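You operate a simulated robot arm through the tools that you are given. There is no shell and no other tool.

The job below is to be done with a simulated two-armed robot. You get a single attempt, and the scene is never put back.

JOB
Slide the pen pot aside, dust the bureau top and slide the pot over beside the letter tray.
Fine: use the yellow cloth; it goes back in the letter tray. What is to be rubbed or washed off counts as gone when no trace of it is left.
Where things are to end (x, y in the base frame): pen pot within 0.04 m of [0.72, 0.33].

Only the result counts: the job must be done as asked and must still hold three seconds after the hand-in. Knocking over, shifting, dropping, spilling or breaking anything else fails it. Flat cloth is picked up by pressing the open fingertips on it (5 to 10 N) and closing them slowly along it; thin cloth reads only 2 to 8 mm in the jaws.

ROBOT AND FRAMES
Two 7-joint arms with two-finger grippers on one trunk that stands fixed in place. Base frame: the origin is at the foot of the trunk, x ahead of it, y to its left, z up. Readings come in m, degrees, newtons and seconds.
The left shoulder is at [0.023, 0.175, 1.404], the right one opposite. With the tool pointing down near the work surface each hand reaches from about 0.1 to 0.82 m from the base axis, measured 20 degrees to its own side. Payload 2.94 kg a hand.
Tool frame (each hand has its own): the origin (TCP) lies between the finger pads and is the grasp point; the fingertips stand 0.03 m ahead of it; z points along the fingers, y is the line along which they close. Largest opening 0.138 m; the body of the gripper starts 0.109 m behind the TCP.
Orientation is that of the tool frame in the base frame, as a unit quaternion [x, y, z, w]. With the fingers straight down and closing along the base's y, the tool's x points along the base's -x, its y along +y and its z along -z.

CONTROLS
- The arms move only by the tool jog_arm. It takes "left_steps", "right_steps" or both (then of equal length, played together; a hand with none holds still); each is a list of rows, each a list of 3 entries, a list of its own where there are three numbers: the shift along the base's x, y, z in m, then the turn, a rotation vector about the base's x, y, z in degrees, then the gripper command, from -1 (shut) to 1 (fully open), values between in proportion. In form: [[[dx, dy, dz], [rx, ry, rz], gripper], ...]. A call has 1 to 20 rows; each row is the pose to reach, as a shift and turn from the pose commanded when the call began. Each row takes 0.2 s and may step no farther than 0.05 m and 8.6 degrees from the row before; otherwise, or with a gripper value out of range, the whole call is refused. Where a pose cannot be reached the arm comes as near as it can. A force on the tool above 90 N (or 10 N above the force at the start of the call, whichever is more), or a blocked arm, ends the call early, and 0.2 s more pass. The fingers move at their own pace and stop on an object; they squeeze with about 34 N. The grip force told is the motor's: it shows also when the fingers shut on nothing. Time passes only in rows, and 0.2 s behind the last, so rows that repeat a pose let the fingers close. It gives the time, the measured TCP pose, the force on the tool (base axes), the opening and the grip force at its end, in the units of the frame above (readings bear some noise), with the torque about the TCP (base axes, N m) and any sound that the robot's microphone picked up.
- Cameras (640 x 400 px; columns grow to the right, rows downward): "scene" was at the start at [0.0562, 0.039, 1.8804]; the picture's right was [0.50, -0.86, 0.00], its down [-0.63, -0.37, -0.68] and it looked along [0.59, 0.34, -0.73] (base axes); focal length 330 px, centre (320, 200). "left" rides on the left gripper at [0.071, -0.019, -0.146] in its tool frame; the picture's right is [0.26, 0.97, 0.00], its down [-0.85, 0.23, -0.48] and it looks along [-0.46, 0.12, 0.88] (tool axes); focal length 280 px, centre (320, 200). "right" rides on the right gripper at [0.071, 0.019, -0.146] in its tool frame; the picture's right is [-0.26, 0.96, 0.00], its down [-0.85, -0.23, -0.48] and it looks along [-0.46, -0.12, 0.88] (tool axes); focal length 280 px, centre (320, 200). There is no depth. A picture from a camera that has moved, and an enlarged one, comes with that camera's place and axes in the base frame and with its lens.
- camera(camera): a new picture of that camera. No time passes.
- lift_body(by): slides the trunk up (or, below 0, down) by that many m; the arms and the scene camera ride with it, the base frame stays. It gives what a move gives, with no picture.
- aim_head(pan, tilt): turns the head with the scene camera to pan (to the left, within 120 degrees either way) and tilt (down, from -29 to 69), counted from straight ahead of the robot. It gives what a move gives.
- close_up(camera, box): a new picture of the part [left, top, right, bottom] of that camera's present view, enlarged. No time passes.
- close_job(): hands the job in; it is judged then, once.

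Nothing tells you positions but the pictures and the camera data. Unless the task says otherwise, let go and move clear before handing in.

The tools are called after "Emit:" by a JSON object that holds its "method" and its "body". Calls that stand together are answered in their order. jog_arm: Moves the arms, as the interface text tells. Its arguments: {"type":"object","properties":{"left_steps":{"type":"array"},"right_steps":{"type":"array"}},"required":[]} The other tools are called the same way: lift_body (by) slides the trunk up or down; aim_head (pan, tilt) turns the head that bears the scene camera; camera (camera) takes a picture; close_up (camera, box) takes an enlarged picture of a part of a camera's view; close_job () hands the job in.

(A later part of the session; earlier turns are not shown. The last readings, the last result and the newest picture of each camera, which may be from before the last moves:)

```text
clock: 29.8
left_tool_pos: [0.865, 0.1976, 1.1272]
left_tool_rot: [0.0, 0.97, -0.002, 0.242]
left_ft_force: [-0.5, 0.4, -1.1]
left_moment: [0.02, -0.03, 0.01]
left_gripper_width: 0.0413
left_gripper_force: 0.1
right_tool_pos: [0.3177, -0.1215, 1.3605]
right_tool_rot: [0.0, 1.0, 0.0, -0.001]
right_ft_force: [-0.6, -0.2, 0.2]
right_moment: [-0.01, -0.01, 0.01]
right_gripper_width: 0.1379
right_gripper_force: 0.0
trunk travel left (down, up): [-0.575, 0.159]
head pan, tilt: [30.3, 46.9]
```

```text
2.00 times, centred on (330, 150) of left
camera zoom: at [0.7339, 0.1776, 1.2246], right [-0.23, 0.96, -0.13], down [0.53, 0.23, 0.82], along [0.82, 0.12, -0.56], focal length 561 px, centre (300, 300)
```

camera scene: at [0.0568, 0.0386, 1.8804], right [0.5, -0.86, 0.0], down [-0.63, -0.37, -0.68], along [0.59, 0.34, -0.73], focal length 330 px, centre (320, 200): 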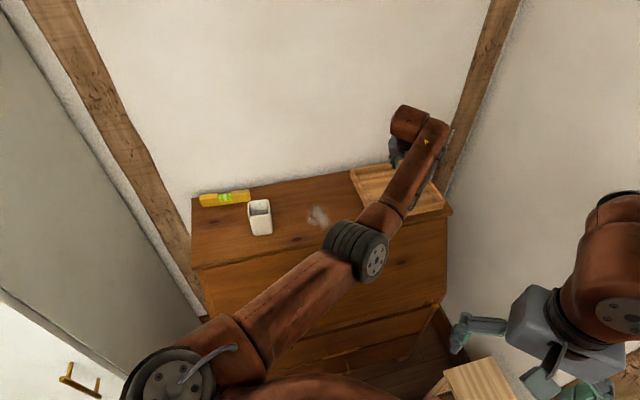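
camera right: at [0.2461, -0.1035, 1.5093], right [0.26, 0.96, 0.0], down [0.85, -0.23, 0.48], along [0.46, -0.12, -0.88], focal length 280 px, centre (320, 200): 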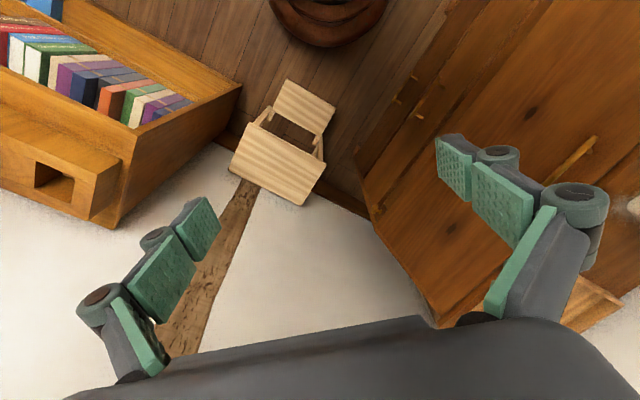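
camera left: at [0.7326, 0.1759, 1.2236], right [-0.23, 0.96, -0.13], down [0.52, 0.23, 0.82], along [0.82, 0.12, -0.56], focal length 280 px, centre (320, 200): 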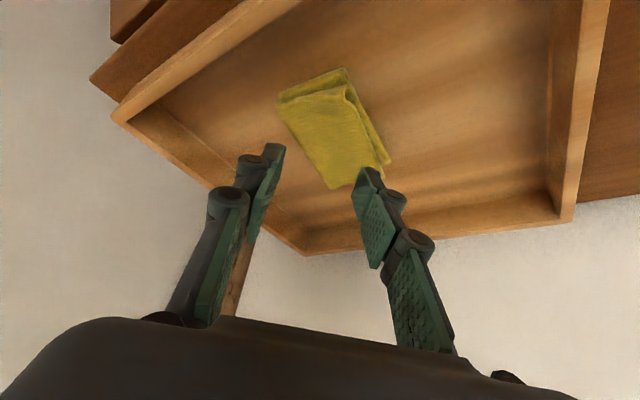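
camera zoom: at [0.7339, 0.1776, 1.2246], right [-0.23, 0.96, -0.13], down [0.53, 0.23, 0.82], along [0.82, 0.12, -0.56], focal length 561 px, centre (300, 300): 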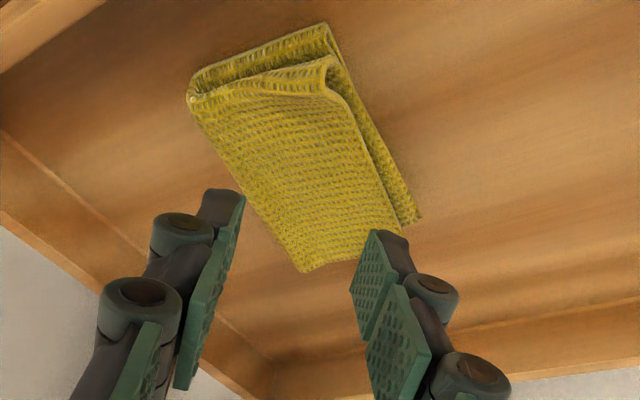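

Emit:
{"method": "jog_arm", "body": {"left_steps": [[[0, 0, -0.002], [0, 0, 0], -0.4], [[0, 0, -0.003], [0, 0, 0], -0.4]]}}

```text
clock: 30.4
left_tool_pos: [0.8653, 0.1971, 1.1267]
left_tool_rot: [-0.001, 0.97, -0.001, 0.243]
left_ft_force: [-1.2, 0.6, 5.2]
left_moment: [0.07, -0.04, 0.01]
left_gripper_width: 0.0422
left_gripper_force: 0.5
right_tool_pos: [0.3174, -0.1221, 1.3613]
right_tool_rot: [0.001, 1.0, 0.0, 0.0]
right_ft_force: [0.2, 0.1, -0.1]
right_moment: [0.01, -0.03, 0.01]
right_gripper_width: 0.1378
right_gripper_force: 0.0
trunk travel left (down, up): [-0.575, 0.159]
head pan, tilt: [30.3, 46.9]
```

Emit:
{"method": "jog_arm", "body": {"left_steps": [[[0, 0, -0.001], [0, 0, 0], -0.43], [[0, 0, -0.001], [0, 0, 0], -0.46], [[0, 0, -0.001], [0, 0, 0], -0.49]]}}

```text
clock: 31.2
left_tool_pos: [0.8667, 0.1974, 1.128]
left_tool_rot: [0.0, 0.97, -0.001, 0.244]
left_ft_force: [1.8, -0.8, 18.3]
left_moment: [-0.14, -0.24, 0.37]
left_gripper_width: 0.0357
left_gripper_force: 26.2
right_tool_pos: [0.3166, -0.1239, 1.3624]
right_tool_rot: [0.0, 1.0, 0.0, 0.0]
right_ft_force: [0.4, 0.0, 0.2]
right_moment: [0.0, 0.03, 0.03]
right_gripper_width: 0.1384
right_gripper_force: 0.1
trunk travel left (down, up): [-0.575, 0.159]
head pan, tilt: [30.3, 46.9]
```

Emit:
{"method": "close_up", "body": {"camera": "left", "box": [230, 50, 430, 250]}}

```text
2.00 times, centred on (330, 150) of left
camera zoom: at [0.733, 0.1775, 1.2233], right [-0.23, 0.96, -0.13], down [0.52, 0.23, 0.82], along [0.82, 0.12, -0.56], focal length 561 px, centre (300, 300)
```

zoom: 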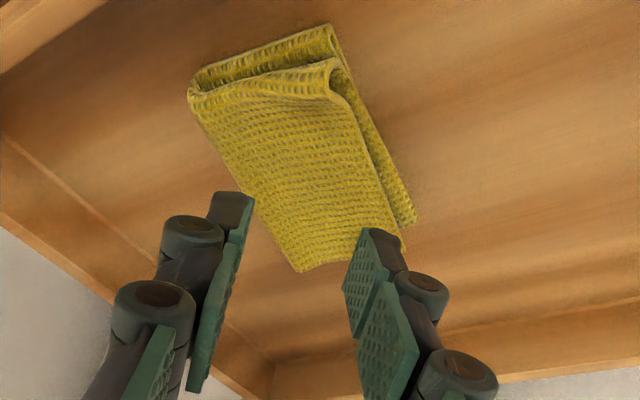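

Emit:
{"method": "jog_arm", "body": {"left_steps": [[[0, 0, 0.002], [0, 0, 0], -0.52], [[0, 0, 0.002], [0, 0, 0], -0.55], [[0, 0, 0.002], [0, 0, 0], -0.58]]}}

Emit:
{"method": "close_up", "body": {"camera": "left", "box": [230, 50, 430, 250]}}

```text
clock: 32.0
left_tool_pos: [0.8643, 0.1968, 1.1289]
left_tool_rot: [0.0, 0.97, -0.001, 0.243]
left_ft_force: [2.6, 1.1, 16.7]
left_moment: [-0.09, -0.21, -0.01]
left_gripper_width: 0.0291
left_gripper_force: 0.0
right_tool_pos: [0.315, -0.1232, 1.362]
right_tool_rot: [0.0, 1.0, -0.001, 0.0]
right_ft_force: [0.3, -0.4, -0.2]
right_moment: [-0.03, -0.02, 0.01]
right_gripper_width: 0.1379
right_gripper_force: 0.1
trunk travel left (down, up): [-0.575, 0.159]
head pan, tilt: [30.3, 46.9]
```

```text
2.00 times, centred on (330, 150) of left
camera zoom: at [0.7323, 0.1772, 1.2239], right [-0.23, 0.96, -0.13], down [0.52, 0.23, 0.82], along [0.82, 0.12, -0.56], focal length 561 px, centre (300, 300)
```

zoom: 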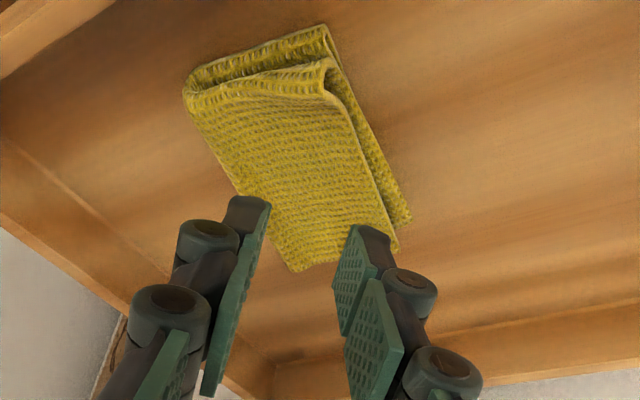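

Emit:
{"method": "jog_arm", "body": {"left_steps": [[[0, 0, 0.0025], [0, 0, 0], -0.6], [[0, 0, 0.0025], [0, 0, 0], -0.62]]}}

```text
clock: 32.6
left_tool_pos: [0.8641, 0.1976, 1.1283]
left_tool_rot: [-0.001, 0.971, -0.001, 0.241]
left_ft_force: [1.4, 0.9, 10.5]
left_moment: [-0.07, -0.07, 0.01]
left_gripper_width: 0.0262
left_gripper_force: 0.1
right_tool_pos: [0.3161, -0.1211, 1.3622]
right_tool_rot: [0.0, 1.0, 0.0, 0.0]
right_ft_force: [-0.6, 0.4, -0.5]
right_moment: [-0.01, 0.0, 0.0]
right_gripper_width: 0.1383
right_gripper_force: 0.0
trunk travel left (down, up): [-0.575, 0.159]
head pan, tilt: [30.3, 46.9]
```

Emit:
{"method": "jog_arm", "body": {"left_steps": [[[0, 0, 0.0007], [0, 0, 0], -0.64], [[0, 0, 0.0007], [0, 0, 0], -0.66], [[0, 0, 0.0007], [0, 0, 0], -0.68], [[0, 0, 0.0007], [0, 0, 0], -0.7]]}}

```text
clock: 33.6
left_tool_pos: [0.8644, 0.1972, 1.128]
left_tool_rot: [-0.001, 0.97, -0.002, 0.241]
left_ft_force: [-1.7, -0.4, 2.7]
left_moment: [0.0, 0.0, 0.01]
left_gripper_width: 0.0212
left_gripper_force: 0.1
right_tool_pos: [0.318, -0.1217, 1.3625]
right_tool_rot: [-0.001, 1.0, -0.001, 0.0]
right_ft_force: [-0.7, -0.3, -0.1]
right_moment: [0.0, -0.01, -0.01]
right_gripper_width: 0.1378
right_gripper_force: 0.1
trunk travel left (down, up): [-0.575, 0.159]
head pan, tilt: [30.3, 46.9]
```

Emit:
{"method": "jog_arm", "body": {"left_steps": [[[0, 0, -0.002], [0, 0, 0], -0.71], [[0, 0, -0.002], [0, 0, 0], -0.73], [[0, 0, -0.002], [0, 0, 0], -0.75]]}}

Emit:
{"method": "close_up", "body": {"camera": "left", "box": [230, 50, 430, 250]}}

```text
clock: 34.4
left_tool_pos: [0.8658, 0.198, 1.1282]
left_tool_rot: [-0.001, 0.97, -0.001, 0.242]
left_ft_force: [-0.2, -0.2, 4.3]
left_moment: [0.0, 0.0, 0.01]
left_gripper_width: 0.0159
left_gripper_force: 0.1
right_tool_pos: [0.3171, -0.1225, 1.362]
right_tool_rot: [0.0, 1.0, -0.001, 0.001]
right_ft_force: [-0.4, -0.8, -0.5]
right_moment: [-0.01, 0.02, 0.03]
right_gripper_width: 0.1382
right_gripper_force: 0.0
trunk travel left (down, up): [-0.575, 0.159]
head pan, tilt: [30.3, 46.9]
```

```text
2.00 times, centred on (330, 150) of left
camera zoom: at [0.7331, 0.1774, 1.224], right [-0.23, 0.96, -0.13], down [0.53, 0.23, 0.82], along [0.82, 0.12, -0.56], focal length 561 px, centre (300, 300)
```

zoom: 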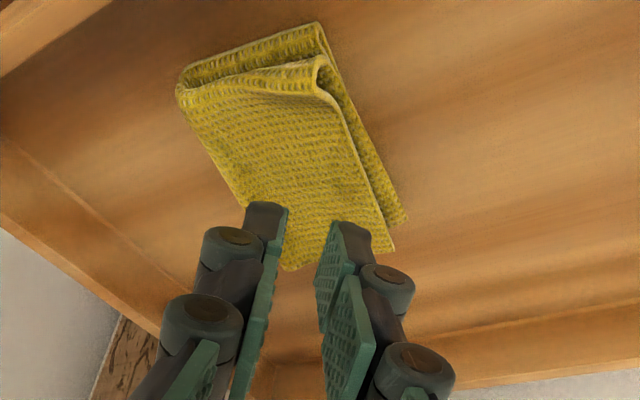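

Emit:
{"method": "jog_arm", "body": {"left_steps": [[[0, 0, -0.0015], [0, 0, 0], -0.77], [[0, 0, -0.0015], [0, 0, 0], -0.79], [[0, 0, -0.0015], [0, 0, 0], -0.81]]}}

```text
clock: 35.2
left_tool_pos: [0.8653, 0.1976, 1.1284]
left_tool_rot: [-0.001, 0.97, -0.001, 0.243]
left_ft_force: [0.2, 1.8, 7.8]
left_moment: [0.07, -0.03, -0.03]
left_gripper_width: 0.0122
left_gripper_force: 0.0
right_tool_pos: [0.3174, -0.1232, 1.3627]
right_tool_rot: [0.0, 1.0, 0.001, 0.0]
right_ft_force: [0.6, 0.3, 0.3]
right_moment: [0.02, -0.02, -0.02]
right_gripper_width: 0.1381
right_gripper_force: 0.0
trunk travel left (down, up): [-0.575, 0.159]
head pan, tilt: [30.3, 46.9]
```

Emit:
{"method": "jog_arm", "body": {"left_steps": [[[0, 0, -0.0003], [0, 0, 0], -0.83], [[0, 0, -0.0003], [0, 0, 0], -0.85], [[0, 0, -0.0006], [0, 0, 0], -0.87], [[0, 0, -0.0006], [0, 0, 0], -0.89]]}}

Emit:
{"method": "close_up", "body": {"camera": "left", "box": [230, 50, 430, 250]}}

```text
clock: 36.2
left_tool_pos: [0.8634, 0.1976, 1.1271]
left_tool_rot: [0.0, 0.97, -0.002, 0.243]
left_ft_force: [0.0, 2.9, 12.3]
left_moment: [0.12, -0.02, 0.01]
left_gripper_width: 0.0071
left_gripper_force: 0.0
right_tool_pos: [0.3168, -0.1226, 1.3613]
right_tool_rot: [0.0, 1.0, 0.0, 0.0]
right_ft_force: [-0.1, -0.8, 1.4]
right_moment: [0.0, 0.02, 0.03]
right_gripper_width: 0.138
right_gripper_force: 0.0
trunk travel left (down, up): [-0.575, 0.159]
head pan, tilt: [30.3, 46.9]
```

```text
2.00 times, centred on (330, 150) of left
camera zoom: at [0.7325, 0.1777, 1.2227], right [-0.23, 0.96, -0.13], down [0.52, 0.23, 0.82], along [0.82, 0.12, -0.56], focal length 561 px, centre (300, 300)
```

zoom: 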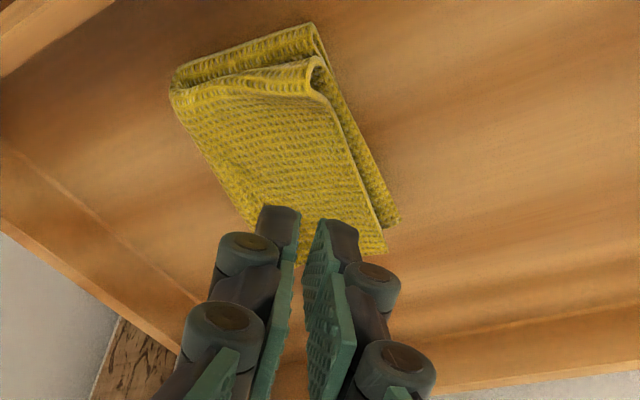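

Emit:
{"method": "jog_arm", "body": {"left_steps": [[[0, 0, 0], [0, 0, 0], -0.91], [[0, 0, 0], [0, 0, 0], -0.93], [[0, 0, 0], [0, 0, 0], -0.95], [[0, 0, 0], [0, 0, 0], -0.97], [[0, 0, 0], [0, 0, 0], -1], [[0, 0, 0], [0, 0, 0], -1]]}}

Emit:
{"method": "close_up", "body": {"camera": "left", "box": [230, 50, 430, 250]}}

```text
clock: 37.6
left_tool_pos: [0.8645, 0.1964, 1.126]
left_tool_rot: [0.0, 0.97, -0.002, 0.241]
left_ft_force: [-0.8, -0.7, 9.1]
left_moment: [-0.08, 0.02, -0.03]
left_gripper_width: 0.0058
left_gripper_force: 28.5
right_tool_pos: [0.3157, -0.1232, 1.3609]
right_tool_rot: [0.0, 1.0, 0.0, 0.0]
right_ft_force: [-0.6, 0.4, 1.0]
right_moment: [-0.03, 0.0, -0.01]
right_gripper_width: 0.138
right_gripper_force: 0.1
trunk travel left (down, up): [-0.575, 0.159]
head pan, tilt: [30.3, 46.9]
```

```text
2.00 times, centred on (330, 150) of left
camera zoom: at [0.7325, 0.177, 1.2219], right [-0.23, 0.96, -0.13], down [0.53, 0.23, 0.82], along [0.82, 0.12, -0.56], focal length 561 px, centre (300, 300)
```

zoom: 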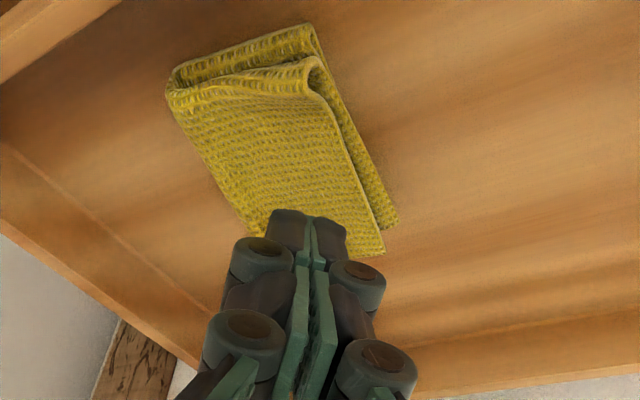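

The jaws now read 5.8 mm with full grip force, so a pinch of cloth should be held. I'll lift slowly and check.

Emit:
{"method": "jog_arm", "body": {"left_steps": [[[0, 0, 0.005], [0, 0, 0], -1], [[0, 0, 0.012], [0, 0, 0], -1], [[0, 0, 0.02], [0, 0, 0], -1], [[0, 0, 0.03], [0, 0, 0], -1], [[0, 0, 0.04], [0, 0, 0], -1]]}}

Emit:
{"method": "camera", "body": {"camera": "left"}}

Emit:
{"method": "camera", "body": {"camera": "scene"}}

```text
clock: 38.8
left_tool_pos: [0.8649, 0.1969, 1.1662]
left_tool_rot: [-0.001, 0.97, -0.001, 0.242]
left_ft_force: [0.0, -0.1, -0.7]
left_moment: [-0.01, 0.0, 0.0]
left_gripper_width: 0.0002
left_gripper_force: 28.5
right_tool_pos: [0.3176, -0.1219, 1.3619]
right_tool_rot: [0.0, 1.0, 0.0, 0.0]
right_ft_force: [0.4, 1.1, -0.3]
right_moment: [0.0, 0.0, -0.01]
right_gripper_width: 0.1379
right_gripper_force: 0.0
trunk travel left (down, up): [-0.575, 0.159]
head pan, tilt: [30.3, 46.9]
```

```text
taken
camera left: at [0.7335, 0.1772, 1.2618], right [-0.23, 0.96, -0.13], down [0.53, 0.23, 0.82], along [0.82, 0.12, -0.56], focal length 280 px, centre (320, 200)
```

left: 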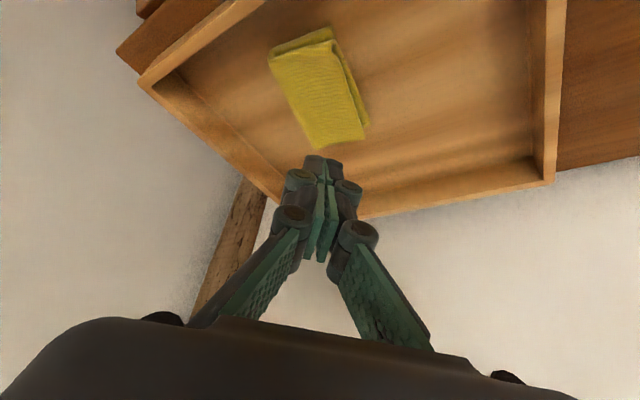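

```text
taken
camera scene: at [0.056, 0.0381, 1.8805], right [0.5, -0.86, 0.0], down [-0.63, -0.37, -0.68], along [0.59, 0.34, -0.73], focal length 330 px, centre (320, 200)
```

scene: 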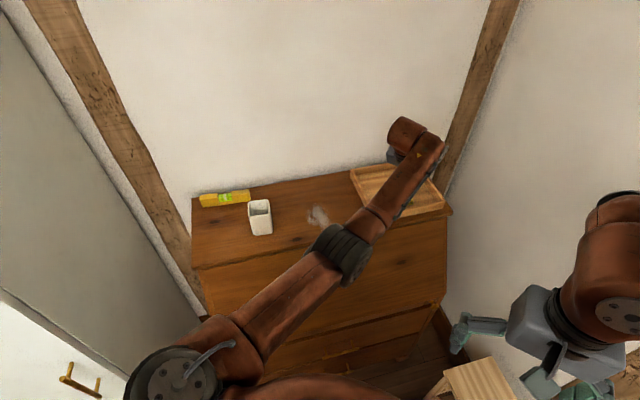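

Emit:
{"method": "close_up", "body": {"camera": "left", "box": [230, 0, 430, 160]}}

```text
2.50 times, centred on (330, 80) of left
camera zoom: at [0.7335, 0.1772, 1.2618], right [-0.23, 0.96, -0.13], down [0.53, 0.23, 0.82], along [0.82, 0.12, -0.56], focal length 701 px, centre (295, 500)
```

zoom: 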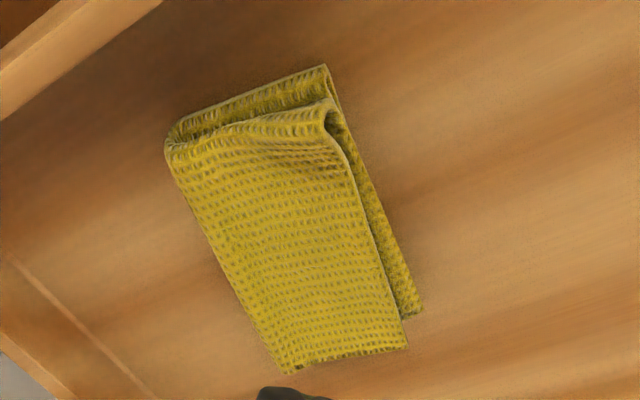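

The pinch slipped off as I lifted, and the cloth stayed in the tray; it behaves like a thick folded pad about 2 cm high, 6 x 8 cm, lying at about 40°. I'll instead line the fingers up with its short width and take it from both sides, rising and turning first.

Emit:
{"method": "jog_arm", "body": {"left_steps": [[[0, 0, 0.01], [0, 0, 0], -0.5], [[0, 0, 0.02], [0.28, -0.77, 8.0], 0.0], [[0, 0, 0.02], [0.56, -1.54, 16.0], 0.3], [[0, 0, 0.02], [0.83, -2.3, 24.0], 0.45], [[0, 0, 0.02], [1.11, -3.07, 32.0], 0.45], [[0, 0, 0.02], [1.39, -3.84, 40.0], 0.45], [[0.001, -0.002, 0.02], [1.39, -3.84, 40.0], 0.45]]}}

Emit:
{"method": "camera", "body": {"camera": "left"}}

Emit:
{"method": "camera", "body": {"camera": "scene"}}

```text
clock: 40.4
left_tool_pos: [0.8695, 0.1957, 1.1918]
left_tool_rot: [-0.324, 0.904, 0.086, 0.264]
left_ft_force: [-0.2, 0.0, -0.1]
left_moment: [-0.02, -0.02, -0.03]
left_gripper_width: 0.0999
left_gripper_force: 0.0
left hand out of reach, approached as far as the arm can: row 6, 7
right_tool_pos: [0.3185, -0.1204, 1.36]
right_tool_rot: [-0.001, 1.0, 0.001, -0.001]
right_ft_force: [0.1, -0.5, 0.0]
right_moment: [-0.01, 0.01, 0.0]
right_gripper_width: 0.138
right_gripper_force: 0.0
trunk travel left (down, up): [-0.575, 0.159]
head pan, tilt: [30.3, 46.9]
```

```text
taken
camera left: at [0.7727, 0.094, 1.2775], right [-0.78, 0.61, -0.16], down [0.2, 0.48, 0.85], along [0.59, 0.63, -0.5], focal length 280 px, centre (320, 200)
```

left: 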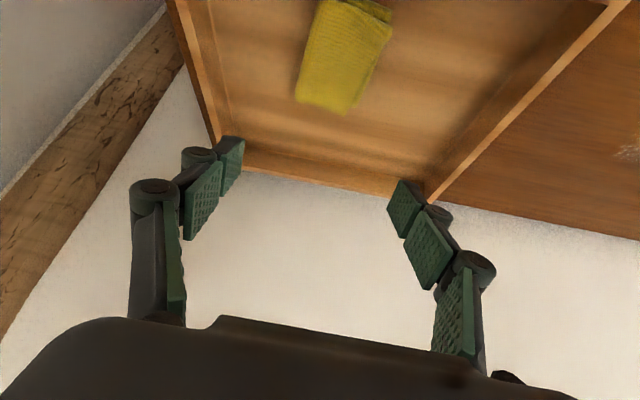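

```text
taken
camera scene: at [0.0565, 0.0395, 1.8804], right [0.5, -0.86, 0.0], down [-0.63, -0.37, -0.68], along [0.59, 0.34, -0.73], focal length 330 px, centre (320, 200)
```

scene: 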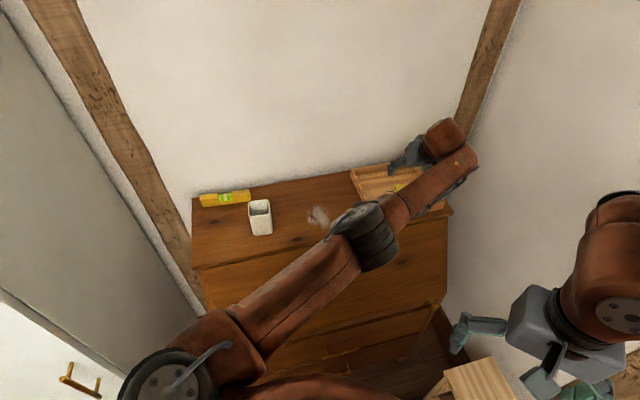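

The hand is turned and over the cloth with a 10 cm opening. I'll shift about 1 cm toward me to centre on it and lower around it.

Emit:
{"method": "jog_arm", "body": {"left_steps": [[[-0.008, -0.0106, 0.0], [0, 0, 0], 0.45], [[-0.008, -0.0106, -0.02], [0, 0, 0], 0.45], [[-0.008, -0.0106, -0.04], [0, 0, 0], 0.45], [[-0.008, -0.0106, -0.06], [0, 0, 0], 0.45], [[-0.008, -0.0106, -0.07], [0, 0, 0], 0.45]]}}

Emit:
{"method": "camera", "body": {"camera": "left"}}

```text
clock: 41.6
left_tool_pos: [0.8581, 0.186, 1.1135]
left_tool_rot: [-0.329, 0.903, 0.093, 0.26]
left_ft_force: [0.2, 0.2, -0.2]
left_moment: [0.04, 0.02, -0.04]
left_gripper_width: 0.1
left_gripper_force: 0.0
right_tool_pos: [0.3177, -0.1229, 1.3612]
right_tool_rot: [0.001, 1.0, 0.001, 0.0]
right_ft_force: [0.2, -0.1, 0.1]
right_moment: [0.0, -0.01, 0.03]
right_gripper_width: 0.1377
right_gripper_force: 0.1
trunk travel left (down, up): [-0.575, 0.159]
head pan, tilt: [30.3, 46.9]
```

```text
taken
camera left: at [0.7648, 0.0818, 1.2015], right [-0.79, 0.6, -0.14], down [0.21, 0.48, 0.85], along [0.58, 0.64, -0.5], focal length 280 px, centre (320, 200)
```

left: 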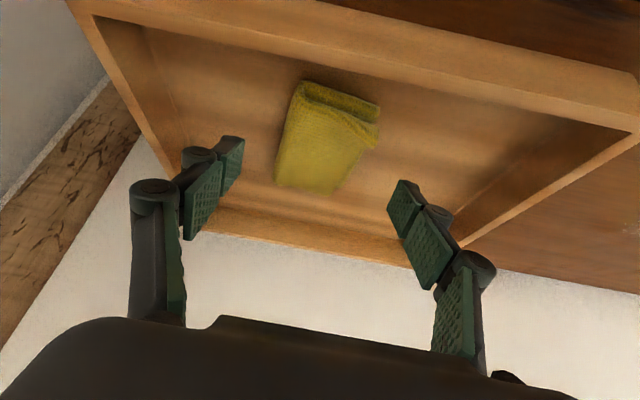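

Emit:
{"method": "jog_arm", "body": {"left_steps": [[[0, 0, -0.004], [0, 0, 0], 0.45], [[0, 0, -0.008], [0, 0, 0], 0.45]]}}

Emit:
{"method": "close_up", "body": {"camera": "left", "box": [180, 50, 440, 250]}}

```text
clock: 42.2
left_tool_pos: [0.8594, 0.1853, 1.1056]
left_tool_rot: [-0.329, 0.903, 0.093, 0.259]
left_ft_force: [-0.2, -0.1, 0.4]
left_moment: [-0.01, 0.01, 0.0]
left_gripper_width: 0.1
left_gripper_force: 0.1
right_tool_pos: [0.3181, -0.1232, 1.3621]
right_tool_rot: [0.0, 1.0, 0.0, 0.0]
right_ft_force: [0.0, 0.6, 0.0]
right_moment: [0.04, 0.03, 0.0]
right_gripper_width: 0.1382
right_gripper_force: 0.1
trunk travel left (down, up): [-0.575, 0.159]
head pan, tilt: [30.3, 46.9]
```

```text
2.00 times, centred on (310, 150) of left
camera zoom: at [0.7648, 0.0815, 1.194], right [-0.79, 0.6, -0.14], down [0.21, 0.48, 0.85], along [0.58, 0.64, -0.5], focal length 561 px, centre (340, 300)
```

zoom: 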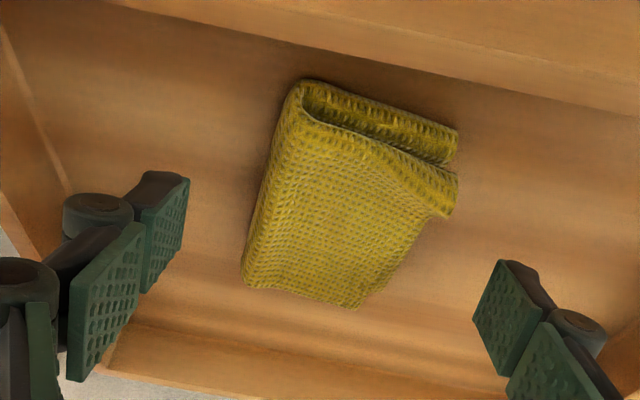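

The fingers straddle the cloth with their tips just above the tray floor, so I'll close slowly.

Emit:
{"method": "jog_arm", "body": {"left_steps": [[[0, 0, 0], [0, 0, 0], 0.35], [[0, 0, 0], [0, 0, 0], 0.25], [[0, 0, 0], [0, 0, 0], 0.15], [[0, 0, 0], [0, 0, 0], 0.05], [[0, 0, 0], [0, 0, 0], 0.0], [[0, 0, 0], [0, 0, 0], -0.05], [[0, 0, 0], [0, 0, 0], -0.1], [[0, 0, 0], [0, 0, 0], -0.15], [[0, 0, 0], [0, 0, 0], -0.2]]}}

Emit:
{"method": "close_up", "body": {"camera": "left", "box": [180, 50, 440, 250]}}

```text
clock: 44.2
left_tool_pos: [0.8569, 0.1855, 1.1078]
left_tool_rot: [-0.329, 0.904, 0.093, 0.259]
left_ft_force: [0.6, 0.1, 0.4]
left_moment: [0.01, 0.01, 0.02]
left_gripper_width: 0.0554
left_gripper_force: 0.1
right_tool_pos: [0.3179, -0.122, 1.3619]
right_tool_rot: [0.0, 1.0, 0.0, 0.0]
right_ft_force: [0.0, 0.6, -0.3]
right_moment: [0.01, 0.05, 0.02]
right_gripper_width: 0.138
right_gripper_force: 0.0
trunk travel left (down, up): [-0.575, 0.159]
head pan, tilt: [30.3, 46.9]
```

```text
2.00 times, centred on (310, 150) of left
camera zoom: at [0.7648, 0.0813, 1.194], right [-0.79, 0.6, -0.14], down [0.21, 0.48, 0.85], along [0.58, 0.64, -0.5], focal length 561 px, centre (340, 300)
```

zoom: 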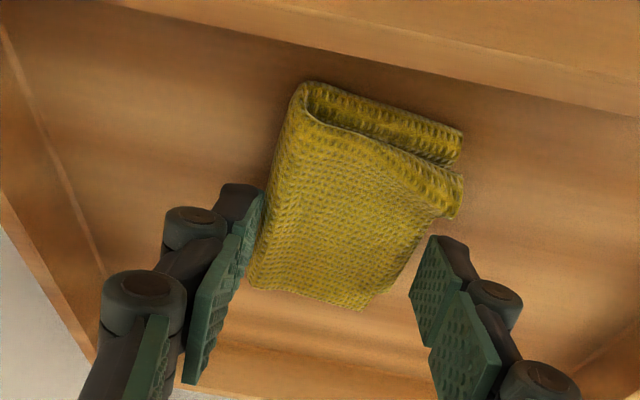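

Emit:
{"method": "jog_arm", "body": {"left_steps": [[[0, 0, 0], [0, 0, 0], -0.25], [[0, 0, 0], [0, 0, 0], -0.3], [[0, 0, 0], [0, 0, 0], -0.35], [[0, 0, 0], [0, 0, 0], -0.4], [[0, 0, 0], [0, 0, 0], -0.45], [[0, 0, 0], [0, 0, 0], -0.5]]}}

Emit:
{"method": "close_up", "body": {"camera": "left", "box": [180, 50, 440, 250]}}

```text
clock: 45.6
left_tool_pos: [0.8579, 0.1857, 1.1081]
left_tool_rot: [-0.329, 0.903, 0.093, 0.259]
left_ft_force: [0.9, 0.3, 1.0]
left_moment: [0.01, -0.01, -0.03]
left_gripper_width: 0.0534
left_gripper_force: 33.8
right_tool_pos: [0.3172, -0.1232, 1.3605]
right_tool_rot: [0.0, 1.0, 0.0, -0.001]
right_ft_force: [0.4, -0.6, -0.1]
right_moment: [0.0, -0.01, 0.0]
right_gripper_width: 0.1381
right_gripper_force: 0.1
trunk travel left (down, up): [-0.575, 0.159]
head pan, tilt: [30.3, 46.9]
```

```text
2.00 times, centred on (310, 150) of left
camera zoom: at [0.7648, 0.0814, 1.1941], right [-0.79, 0.6, -0.14], down [0.21, 0.48, 0.85], along [0.58, 0.64, -0.5], focal length 561 px, centre (340, 300)
```

zoom: 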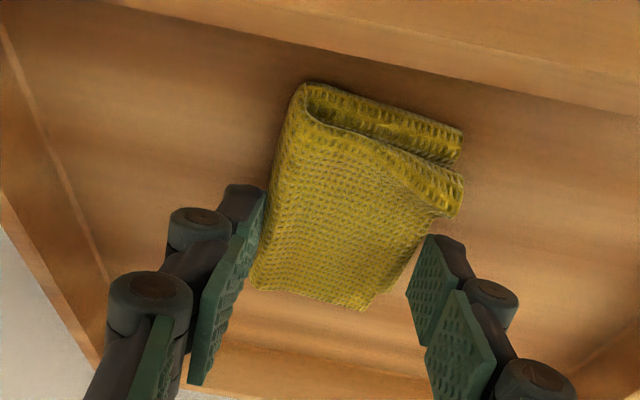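

The jaws have stopped at 53 mm with full grip force, so the folded cloth is held across its width. I'll set full grip and lift gently.

Emit:
{"method": "jog_arm", "body": {"left_steps": [[[0, 0, 0], [0, 0, 0], -1], [[0, 0, 0.003], [0, 0, 0], -1], [[0, 0, 0.008], [0, 0, 0], -1], [[0, 0, 0.015], [0, 0, 0], -1], [[0, 0, 0.025], [0, 0, 0], -1], [[0, 0, 0.035], [0, 0, 0], -1]]}}

Emit:
{"method": "camera", "body": {"camera": "left"}}

```text
clock: 47.0
left_tool_pos: [0.8588, 0.1833, 1.1439]
left_tool_rot: [-0.329, 0.903, 0.093, 0.26]
left_ft_force: [-0.1, 0.0, 0.5]
left_moment: [-0.01, 0.01, 0.0]
left_gripper_width: 0.0
left_gripper_force: 28.0
right_tool_pos: [0.3176, -0.1225, 1.3614]
right_tool_rot: [0.0, 1.0, 0.0, -0.001]
right_ft_force: [0.0, -0.3, 0.3]
right_moment: [0.0, 0.03, 0.02]
right_gripper_width: 0.1381
right_gripper_force: 0.0
trunk travel left (down, up): [-0.575, 0.159]
head pan, tilt: [30.3, 46.9]
```

```text
taken
camera left: at [0.7645, 0.0807, 1.2297], right [-0.79, 0.6, -0.14], down [0.21, 0.48, 0.85], along [0.58, 0.64, -0.5], focal length 280 px, centre (320, 200)
```

left: 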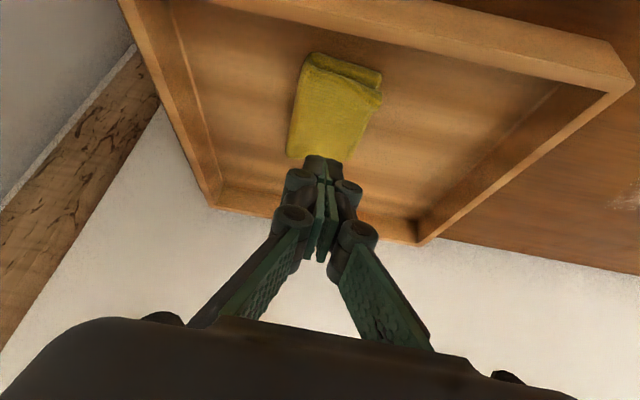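

Emit:
{"method": "close_up", "body": {"camera": "left", "box": [250, 30, 410, 170]}}

Emit:
{"method": "close_up", "body": {"camera": "scene", "box": [340, 140, 460, 230]}}

```text
2.86 times, centred on (330, 100) of left
camera zoom: at [0.7645, 0.0807, 1.2297], right [-0.79, 0.6, -0.14], down [0.21, 0.48, 0.85], along [0.58, 0.64, -0.5], focal length 801 px, centre (291, 486)
```

zoom: 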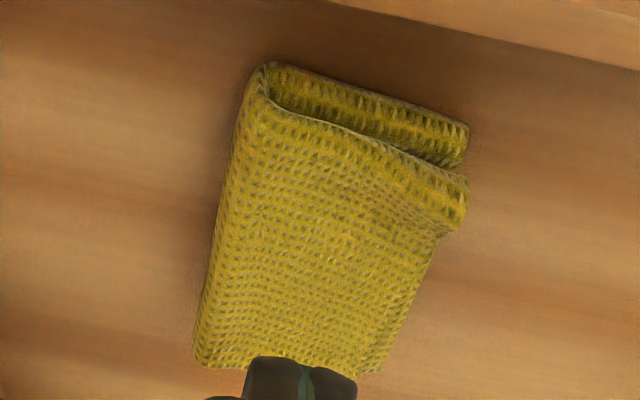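

```text
4.44 times, centred on (400, 185) of scene
camera zoom: at [0.0561, 0.0382, 1.8804], right [0.5, -0.86, 0.0], down [-0.63, -0.37, -0.68], along [0.59, 0.34, -0.73], focal length 1465 px, centre (-36, 267)
```

zoom: 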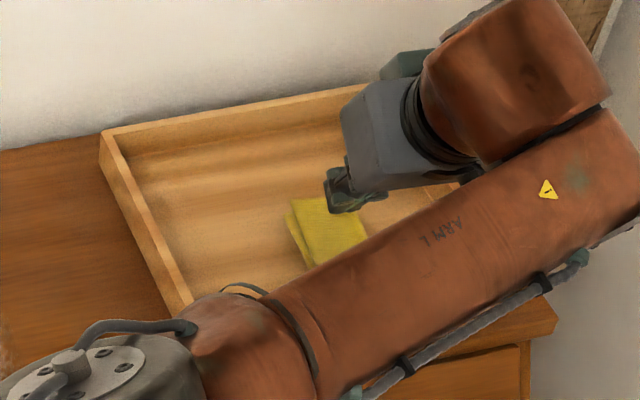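

The grip was only a corner of the pads on the thin far end, so it slipped; the cloth is thickest at its near end (top at z 1.096). I'll open, straddle that thicker end with slightly less tilt and go right down to the tray floor.

Emit:
{"method": "jog_arm", "body": {"left_steps": [[[0, 0, 0.01], [0, 0, 0], -0.5], [[-0.008, -0.006, 0.01], [-1.6, 1.9, 0], 0.0], [[-0.0162, -0.0128, 0.01], [-3.2, 3.8, 0], 0.35], [[-0.0162, -0.0128, 0.01], [-3.2, 3.8, 0], 0.35], [[-0.0162, -0.0128, -0.01], [-3.2, 3.8, 0], 0.35], [[-0.0162, -0.0128, -0.028], [-3.2, 3.8, 0], 0.35], [[-0.0162, -0.0128, -0.037], [-3.2, 3.8, 0], 0.35]]}}

Emit:
{"method": "camera", "body": {"camera": "left"}}

```text
clock: 48.6
left_tool_pos: [0.8417, 0.1716, 1.1062]
left_tool_rot: [-0.333, 0.914, 0.078, 0.219]
left_ft_force: [-0.3, 0.1, -0.3]
left_moment: [-0.01, -0.03, 0.0]
left_gripper_width: 0.0928
left_gripper_force: 0.0
right_tool_pos: [0.3172, -0.1225, 1.3615]
right_tool_rot: [0.0, 1.0, 0.0, -0.001]
right_ft_force: [-0.7, 0.6, -0.9]
right_moment: [0.0, -0.02, 0.02]
right_gripper_width: 0.1379
right_gripper_force: 0.0
trunk travel left (down, up): [-0.575, 0.159]
head pan, tilt: [30.3, 46.9]
```

```text
taken
camera left: at [0.7546, 0.073, 1.2033], right [-0.8, 0.59, -0.12], down [0.26, 0.53, 0.81], along [0.54, 0.61, -0.58], focal length 280 px, centre (320, 200)
```

left: 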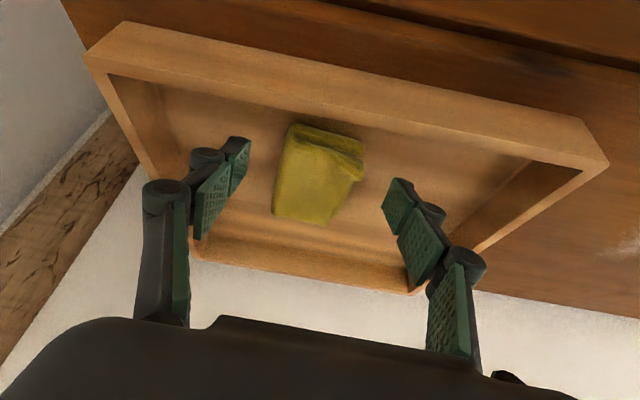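

Emit:
{"method": "jog_arm", "body": {"left_steps": [[[0, 0, -0.002], [0, 0, 0], 0.35], [[0, 0, -0.004], [0, 0, 0], 0.35]]}}

Emit:
{"method": "close_up", "body": {"camera": "left", "box": [180, 80, 440, 260]}}

```text
clock: 49.2
left_tool_pos: [0.8413, 0.1729, 1.1022]
left_tool_rot: [-0.333, 0.913, 0.079, 0.221]
left_ft_force: [-0.5, 1.0, 0.3]
left_moment: [-0.01, 0.0, -0.04]
left_gripper_width: 0.0932
left_gripper_force: 0.1
right_tool_pos: [0.3179, -0.1239, 1.3615]
right_tool_rot: [0.0, 1.0, 0.0, -0.001]
right_ft_force: [0.5, -0.7, -0.2]
right_moment: [0.0, -0.02, -0.03]
right_gripper_width: 0.1381
right_gripper_force: 0.0
trunk travel left (down, up): [-0.575, 0.159]
head pan, tilt: [30.3, 46.9]
```

```text
2.22 times, centred on (310, 170) of left
camera zoom: at [0.7545, 0.0733, 1.1995], right [-0.8, 0.59, -0.12], down [0.26, 0.53, 0.81], along [0.54, 0.61, -0.58], focal length 623 px, centre (342, 267)
```

zoom: 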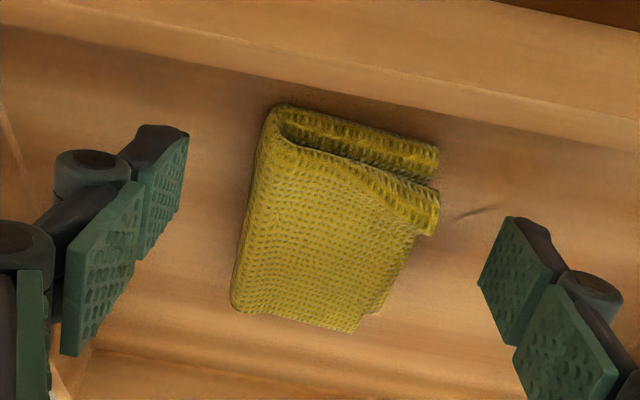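

Emit:
{"method": "jog_arm", "body": {"left_steps": [[[0, 0, -0.0015], [0, 0, 0], 0.35], [[0, 0, -0.003], [0, 0, 0], 0.35]]}}

```text
clock: 49.8
left_tool_pos: [0.842, 0.1716, 1.098]
left_tool_rot: [-0.333, 0.914, 0.079, 0.22]
left_ft_force: [0.1, 0.4, 0.6]
left_moment: [0.03, 0.05, -0.01]
left_gripper_width: 0.0931
left_gripper_force: 0.2
right_tool_pos: [0.3174, -0.1233, 1.3614]
right_tool_rot: [0.001, 1.0, -0.001, -0.001]
right_ft_force: [-0.7, -0.8, 0.6]
right_moment: [0.01, 0.01, 0.01]
right_gripper_width: 0.1377
right_gripper_force: 0.0
trunk travel left (down, up): [-0.575, 0.159]
head pan, tilt: [30.3, 46.9]
```

Emit:
{"method": "jog_arm", "body": {"left_steps": [[[0, 0, -0.0015], [0, 0, 0], 0.35], [[0, 0, -0.003], [0, 0, 0], 0.35]]}}

```text
clock: 50.4
left_tool_pos: [0.8432, 0.1727, 1.097]
left_tool_rot: [-0.333, 0.914, 0.078, 0.22]
left_ft_force: [0.4, 0.1, 0.6]
left_moment: [0.01, 0.0, 0.03]
left_gripper_width: 0.0931
left_gripper_force: 0.1
right_tool_pos: [0.3182, -0.1219, 1.3617]
right_tool_rot: [0.0, 1.0, 0.0, 0.0]
right_ft_force: [-0.6, 0.1, -0.7]
right_moment: [0.0, 0.01, 0.04]
right_gripper_width: 0.1378
right_gripper_force: 0.0
trunk travel left (down, up): [-0.575, 0.159]
head pan, tilt: [30.3, 46.9]
```

Emit:
{"method": "jog_arm", "body": {"left_steps": [[[0, 0, -0.0015], [0, 0, 0], 0.35], [[0, 0, -0.003], [0, 0, 0], 0.35]]}}

Emit:
{"method": "close_up", "body": {"camera": "left", "box": [180, 80, 440, 260]}}

```text
clock: 51.0
left_tool_pos: [0.8431, 0.1732, 1.0922]
left_tool_rot: [-0.333, 0.913, 0.079, 0.221]
left_ft_force: [-0.4, -0.4, 2.9]
left_moment: [0.08, 0.05, -0.01]
left_gripper_width: 0.0933
left_gripper_force: 0.4
right_tool_pos: [0.3172, -0.122, 1.3619]
right_tool_rot: [0.0, 1.0, 0.0, 0.0]
right_ft_force: [-0.2, -0.5, -0.7]
right_moment: [0.01, 0.01, -0.01]
right_gripper_width: 0.1379
right_gripper_force: 0.2
trunk travel left (down, up): [-0.575, 0.159]
head pan, tilt: [30.3, 46.9]
```

```text
2.22 times, centred on (310, 170) of left
camera zoom: at [0.7541, 0.0736, 1.1912], right [-0.8, 0.59, -0.12], down [0.26, 0.52, 0.81], along [0.54, 0.61, -0.57], focal length 623 px, centre (342, 267)
```

zoom: 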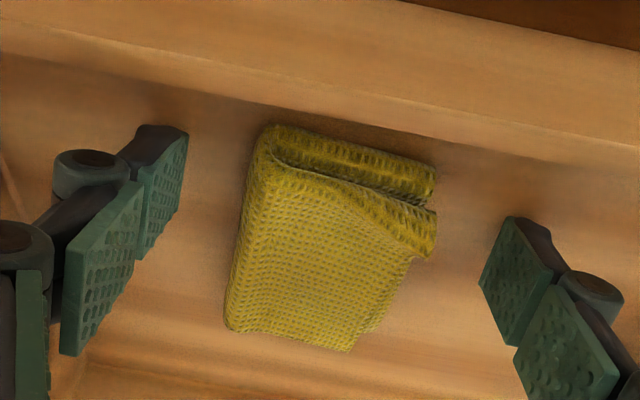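

The tips have just touched the tray floor (TCP z 1.092), so the cloth is nearly 3 cm thick and the pads now overlap it well. I'll rise 1.5 mm, move in about 1 cm and close.

Emit:
{"method": "jog_arm", "body": {"left_steps": [[[0, 0, 0.002], [0, 0, 0], 0.35], [[0.005, 0.004, 0.002], [0, 0, 0], 0.35], [[0.009, 0.007, 0.002], [0, 0, 0], 0.3], [[0.009, 0.007, 0.002], [0, 0, 0], 0.2], [[0.009, 0.007, 0.002], [0, 0, 0], 0.1], [[0.009, 0.007, 0.002], [0, 0, 0], 0.0], [[0.009, 0.007, 0.002], [0, 0, 0], -0.1], [[0.009, 0.007, 0.002], [0, 0, 0], -0.2], [[0.009, 0.007, 0.002], [0, 0, 0], -0.3], [[0.009, 0.007, 0.002], [0, 0, 0], -0.4], [[0.009, 0.007, 0.002], [0, 0, 0], -0.5], [[0.009, 0.007, 0.002], [0, 0, 0], -0.5]]}}

Emit:
{"method": "close_up", "body": {"camera": "left", "box": [180, 80, 440, 260]}}

```text
clock: 53.6
left_tool_pos: [0.8532, 0.159, 1.1047]
left_tool_rot: [-0.322, 0.916, 0.066, 0.231]
left_ft_force: [-0.7, -0.3, 0.8]
left_moment: [0.03, -0.04, 0.02]
left_gripper_width: 0.0547
left_gripper_force: 34.2
left hand out of reach, approached as far as the arm can: row 2, 3
right_tool_pos: [0.3174, -0.1226, 1.3614]
right_tool_rot: [0.0, 1.0, -0.001, -0.001]
right_ft_force: [0.2, -1.1, -0.2]
right_moment: [0.03, 0.03, 0.01]
right_gripper_width: 0.138
right_gripper_force: 0.0
trunk travel left (down, up): [-0.575, 0.159]
head pan, tilt: [30.3, 46.9]
```

```text
2.22 times, centred on (310, 170) of left
camera zoom: at [0.7601, 0.0643, 1.2019], right [-0.78, 0.61, -0.15], down [0.26, 0.53, 0.81], along [0.57, 0.59, -0.57], focal length 623 px, centre (342, 267)
```

zoom: 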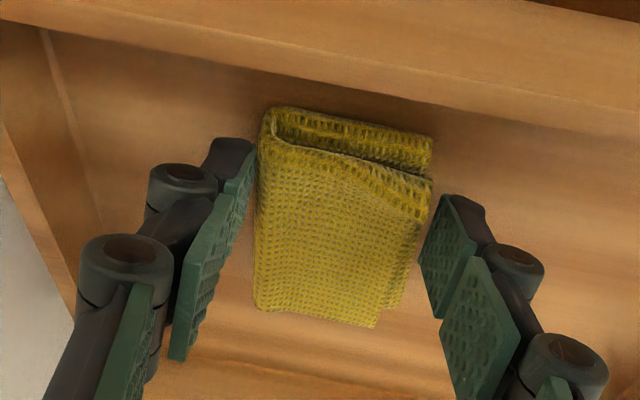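

The reach limit let the hand drift up to z 1.105, so this grip is on the upper part only. I'll open again and use the trunk to lower the hand straight down about 1 cm.

Emit:
{"method": "jog_arm", "body": {"left_steps": [[[0, 0, 0], [0, 0, 0], -0.2], [[0, 0, 0], [0, 0, 0], 0.0], [[0, 0, 0], [0, 0, 0], 0.2], [[0, 0, 0], [0, 0, 0], 0.2]]}}

Emit:
{"method": "lift_body", "body": {"by": -0.008}}

Emit:
{"method": "close_up", "body": {"camera": "left", "box": [180, 80, 440, 260]}}

```text
clock: 54.6
left_tool_pos: [0.8525, 0.158, 1.1043]
left_tool_rot: [-0.322, 0.916, 0.067, 0.231]
left_ft_force: [0.1, -0.5, 0.1]
left_moment: [-0.01, 0.0, -0.02]
left_gripper_width: 0.0828
left_gripper_force: 0.1
right_tool_pos: [0.317, -0.1217, 1.3615]
right_tool_rot: [0.0, 1.0, 0.0, -0.002]
right_ft_force: [-0.2, 0.2, 0.3]
right_moment: [-0.02, -0.03, 0.01]
right_gripper_width: 0.1381
right_gripper_force: 0.0
trunk travel left (down, up): [-0.575, 0.159]
head pan, tilt: [30.3, 46.9]
```

```text
clock: 55.2
left_tool_pos: [0.8527, 0.1587, 1.0966]
left_tool_rot: [-0.322, 0.916, 0.067, 0.231]
left_ft_force: [0.0, 0.4, 0.5]
left_moment: [-0.01, -0.03, 0.0]
left_gripper_width: 0.0827
left_gripper_force: 0.1
right_tool_pos: [0.3157, -0.122, 1.3537]
right_tool_rot: [0.0, 1.0, 0.001, 0.0]
right_ft_force: [0.1, -0.5, -0.3]
right_moment: [0.03, -0.06, 0.01]
right_gripper_width: 0.138
right_gripper_force: 0.0
trunk travel left (down, up): [-0.567, 0.167]
head pan, tilt: [30.3, 46.9]
```

```text
2.22 times, centred on (310, 170) of left
camera zoom: at [0.7597, 0.0642, 1.1934], right [-0.78, 0.61, -0.15], down [0.26, 0.53, 0.81], along [0.57, 0.59, -0.57], focal length 623 px, centre (342, 267)
```

zoom: 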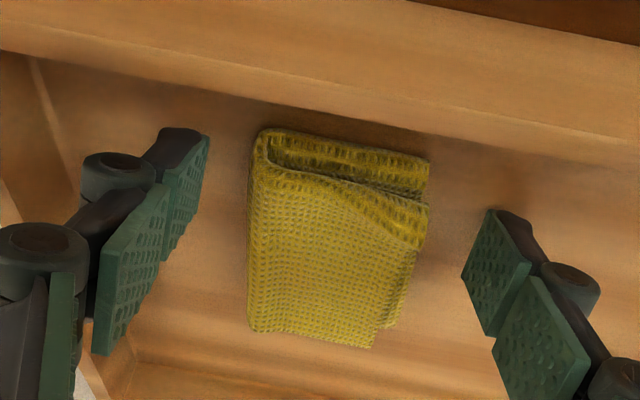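

Emit:
{"method": "lift_body", "body": {"by": -0.002}}

Emit:
{"method": "jog_arm", "body": {"left_steps": [[[0, 0, 0], [0, 0, 0], 0.1], [[0, 0, 0], [0, 0, 0], 0.0], [[0, 0, 0], [0, 0, 0], -0.1], [[0, 0, 0], [0, 0, 0], -0.2], [[0, 0, 0], [0, 0, 0], -0.3], [[0, 0, 0], [0, 0, 0], -0.4], [[0, 0, 0], [0, 0, 0], -0.6], [[0, 0, 0], [0, 0, 0], -1], [[0, 0, 0], [0, 0, 0], -1]]}}

Emit:
{"method": "close_up", "body": {"camera": "left", "box": [180, 80, 440, 260]}}

```text
clock: 55.7
left_tool_pos: [0.8526, 0.1594, 1.0953]
left_tool_rot: [-0.321, 0.916, 0.067, 0.232]
left_ft_force: [-0.1, -0.3, 6.9]
left_moment: [0.21, 0.2, 0.06]
left_gripper_width: 0.0843
left_gripper_force: 1.4
right_tool_pos: [0.3159, -0.1222, 1.3519]
right_tool_rot: [-0.001, 1.0, 0.0, 0.001]
right_ft_force: [-0.5, 0.0, -0.6]
right_moment: [0.03, 0.02, 0.04]
right_gripper_width: 0.1381
right_gripper_force: 0.0
trunk travel left (down, up): [-0.565, 0.169]
head pan, tilt: [30.3, 46.9]
```

```text
clock: 57.7
left_tool_pos: [0.8509, 0.161, 1.0982]
left_tool_rot: [-0.321, 0.915, 0.067, 0.234]
left_ft_force: [-7.6, 11.8, 24.7]
left_moment: [1.02, 0.34, 0.21]
left_gripper_width: 0.0536
left_gripper_force: 34.6
right_tool_pos: [0.3131, -0.1208, 1.3526]
right_tool_rot: [0.0, 1.0, 0.0, 0.001]
right_ft_force: [-0.4, -0.4, -0.2]
right_moment: [-0.01, -0.01, 0.05]
right_gripper_width: 0.1379
right_gripper_force: 0.1
trunk travel left (down, up): [-0.565, 0.169]
head pan, tilt: [30.3, 46.9]
```

```text
2.22 times, centred on (310, 170) of left
camera zoom: at [0.7574, 0.0661, 1.1945], right [-0.78, 0.61, -0.15], down [0.25, 0.52, 0.81], along [0.58, 0.59, -0.56], focal length 623 px, centre (342, 267)
```

zoom: 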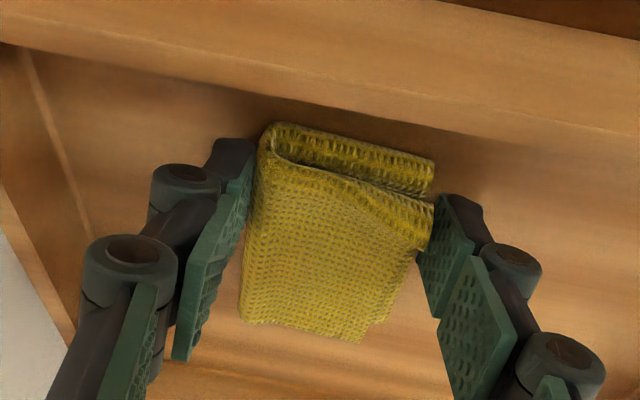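

Emit:
{"method": "lift_body", "body": {"by": 0.004}}

Emit:
{"method": "lift_body", "body": {"by": 0.02}}

Emit:
{"method": "camera", "body": {"camera": "left"}}

```text
clock: 58.2
left_tool_pos: [0.8528, 0.1568, 1.0978]
left_tool_rot: [-0.32, 0.916, 0.065, 0.231]
left_ft_force: [-1.1, 6.2, 13.9]
left_moment: [0.78, -0.27, 0.14]
left_gripper_width: 0.0534
left_gripper_force: 33.6
right_tool_pos: [0.3147, -0.1221, 1.3553]
right_tool_rot: [0.0, 1.0, 0.0, -0.001]
right_ft_force: [-0.3, 0.4, 0.6]
right_moment: [-0.01, 0.01, 0.01]
right_gripper_width: 0.138
right_gripper_force: 0.1
trunk travel left (down, up): [-0.569, 0.165]
head pan, tilt: [30.3, 46.9]
```

```text
clock: 58.9
left_tool_pos: [0.8522, 0.1599, 1.1171]
left_tool_rot: [-0.322, 0.916, 0.065, 0.23]
left_ft_force: [-0.1, 0.5, -0.4]
left_moment: [-0.04, 0.0, -0.01]
left_gripper_width: 0.053
left_gripper_force: 33.5
right_tool_pos: [0.3167, -0.1212, 1.375]
right_tool_rot: [0.0, 1.0, 0.0, 0.0]
right_ft_force: [-0.5, -0.6, -0.3]
right_moment: [-0.05, 0.02, -0.02]
right_gripper_width: 0.1379
right_gripper_force: 0.0
trunk travel left (down, up): [-0.589, 0.145]
head pan, tilt: [30.3, 46.9]
```

```text
taken
camera left: at [0.7598, 0.065, 1.2142], right [-0.78, 0.61, -0.15], down [0.26, 0.53, 0.81], along [0.57, 0.59, -0.57], focal length 280 px, centre (320, 200)
```

left: 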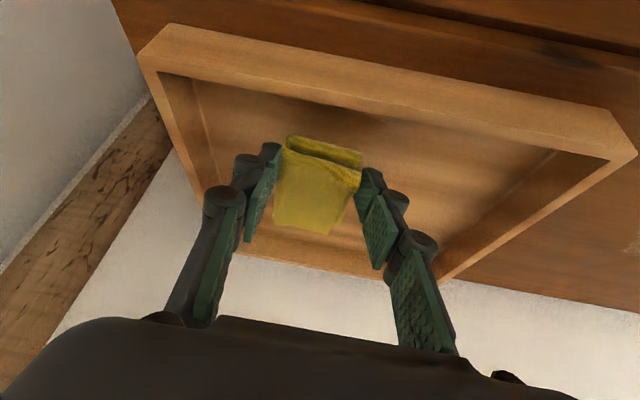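

The cloth came up with the hand (jaws at 53 mm, full grip). I'll raise the trunk more to clear the tray walls.

Emit:
{"method": "lift_body", "body": {"by": 0.05}}

Emit:
{"method": "camera", "body": {"camera": "left"}}

Emit:
{"method": "camera", "body": {"camera": "scene"}}

```text
clock: 59.8
left_tool_pos: [0.8537, 0.1593, 1.1684]
left_tool_rot: [-0.321, 0.916, 0.068, 0.231]
left_ft_force: [0.0, -0.5, -0.4]
left_moment: [-0.02, 0.01, 0.01]
left_gripper_width: 0.0531
left_gripper_force: 34.6
right_tool_pos: [0.317, -0.1225, 1.4247]
right_tool_rot: [0.0, 1.0, 0.0, -0.001]
right_ft_force: [-0.2, 0.6, 0.4]
right_moment: [0.01, 0.0, 0.02]
right_gripper_width: 0.138
right_gripper_force: 0.0
trunk travel left (down, up): [-0.639, 0.095]
head pan, tilt: [30.3, 46.9]
```

```text
taken
camera left: at [0.7598, 0.0644, 1.2649], right [-0.78, 0.61, -0.15], down [0.26, 0.53, 0.81], along [0.57, 0.59, -0.57], focal length 280 px, centre (320, 200)
```

left: 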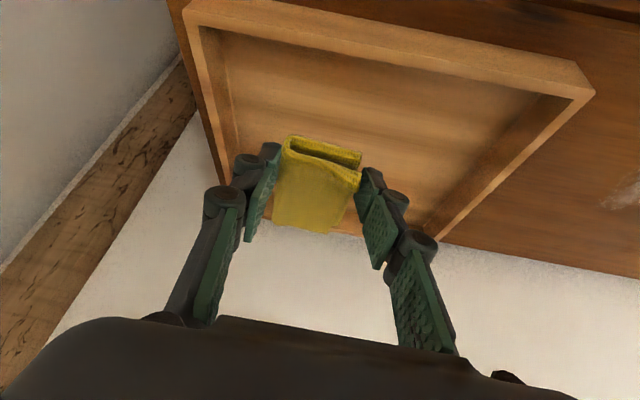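

```text
taken
camera scene: at [0.0528, 0.0383, 1.9443], right [0.5, -0.86, 0.0], down [-0.63, -0.37, -0.68], along [0.59, 0.34, -0.73], focal length 330 px, centre (320, 200)
```

scene: 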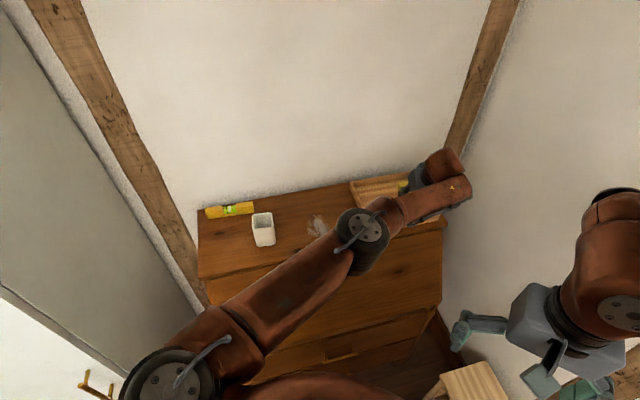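

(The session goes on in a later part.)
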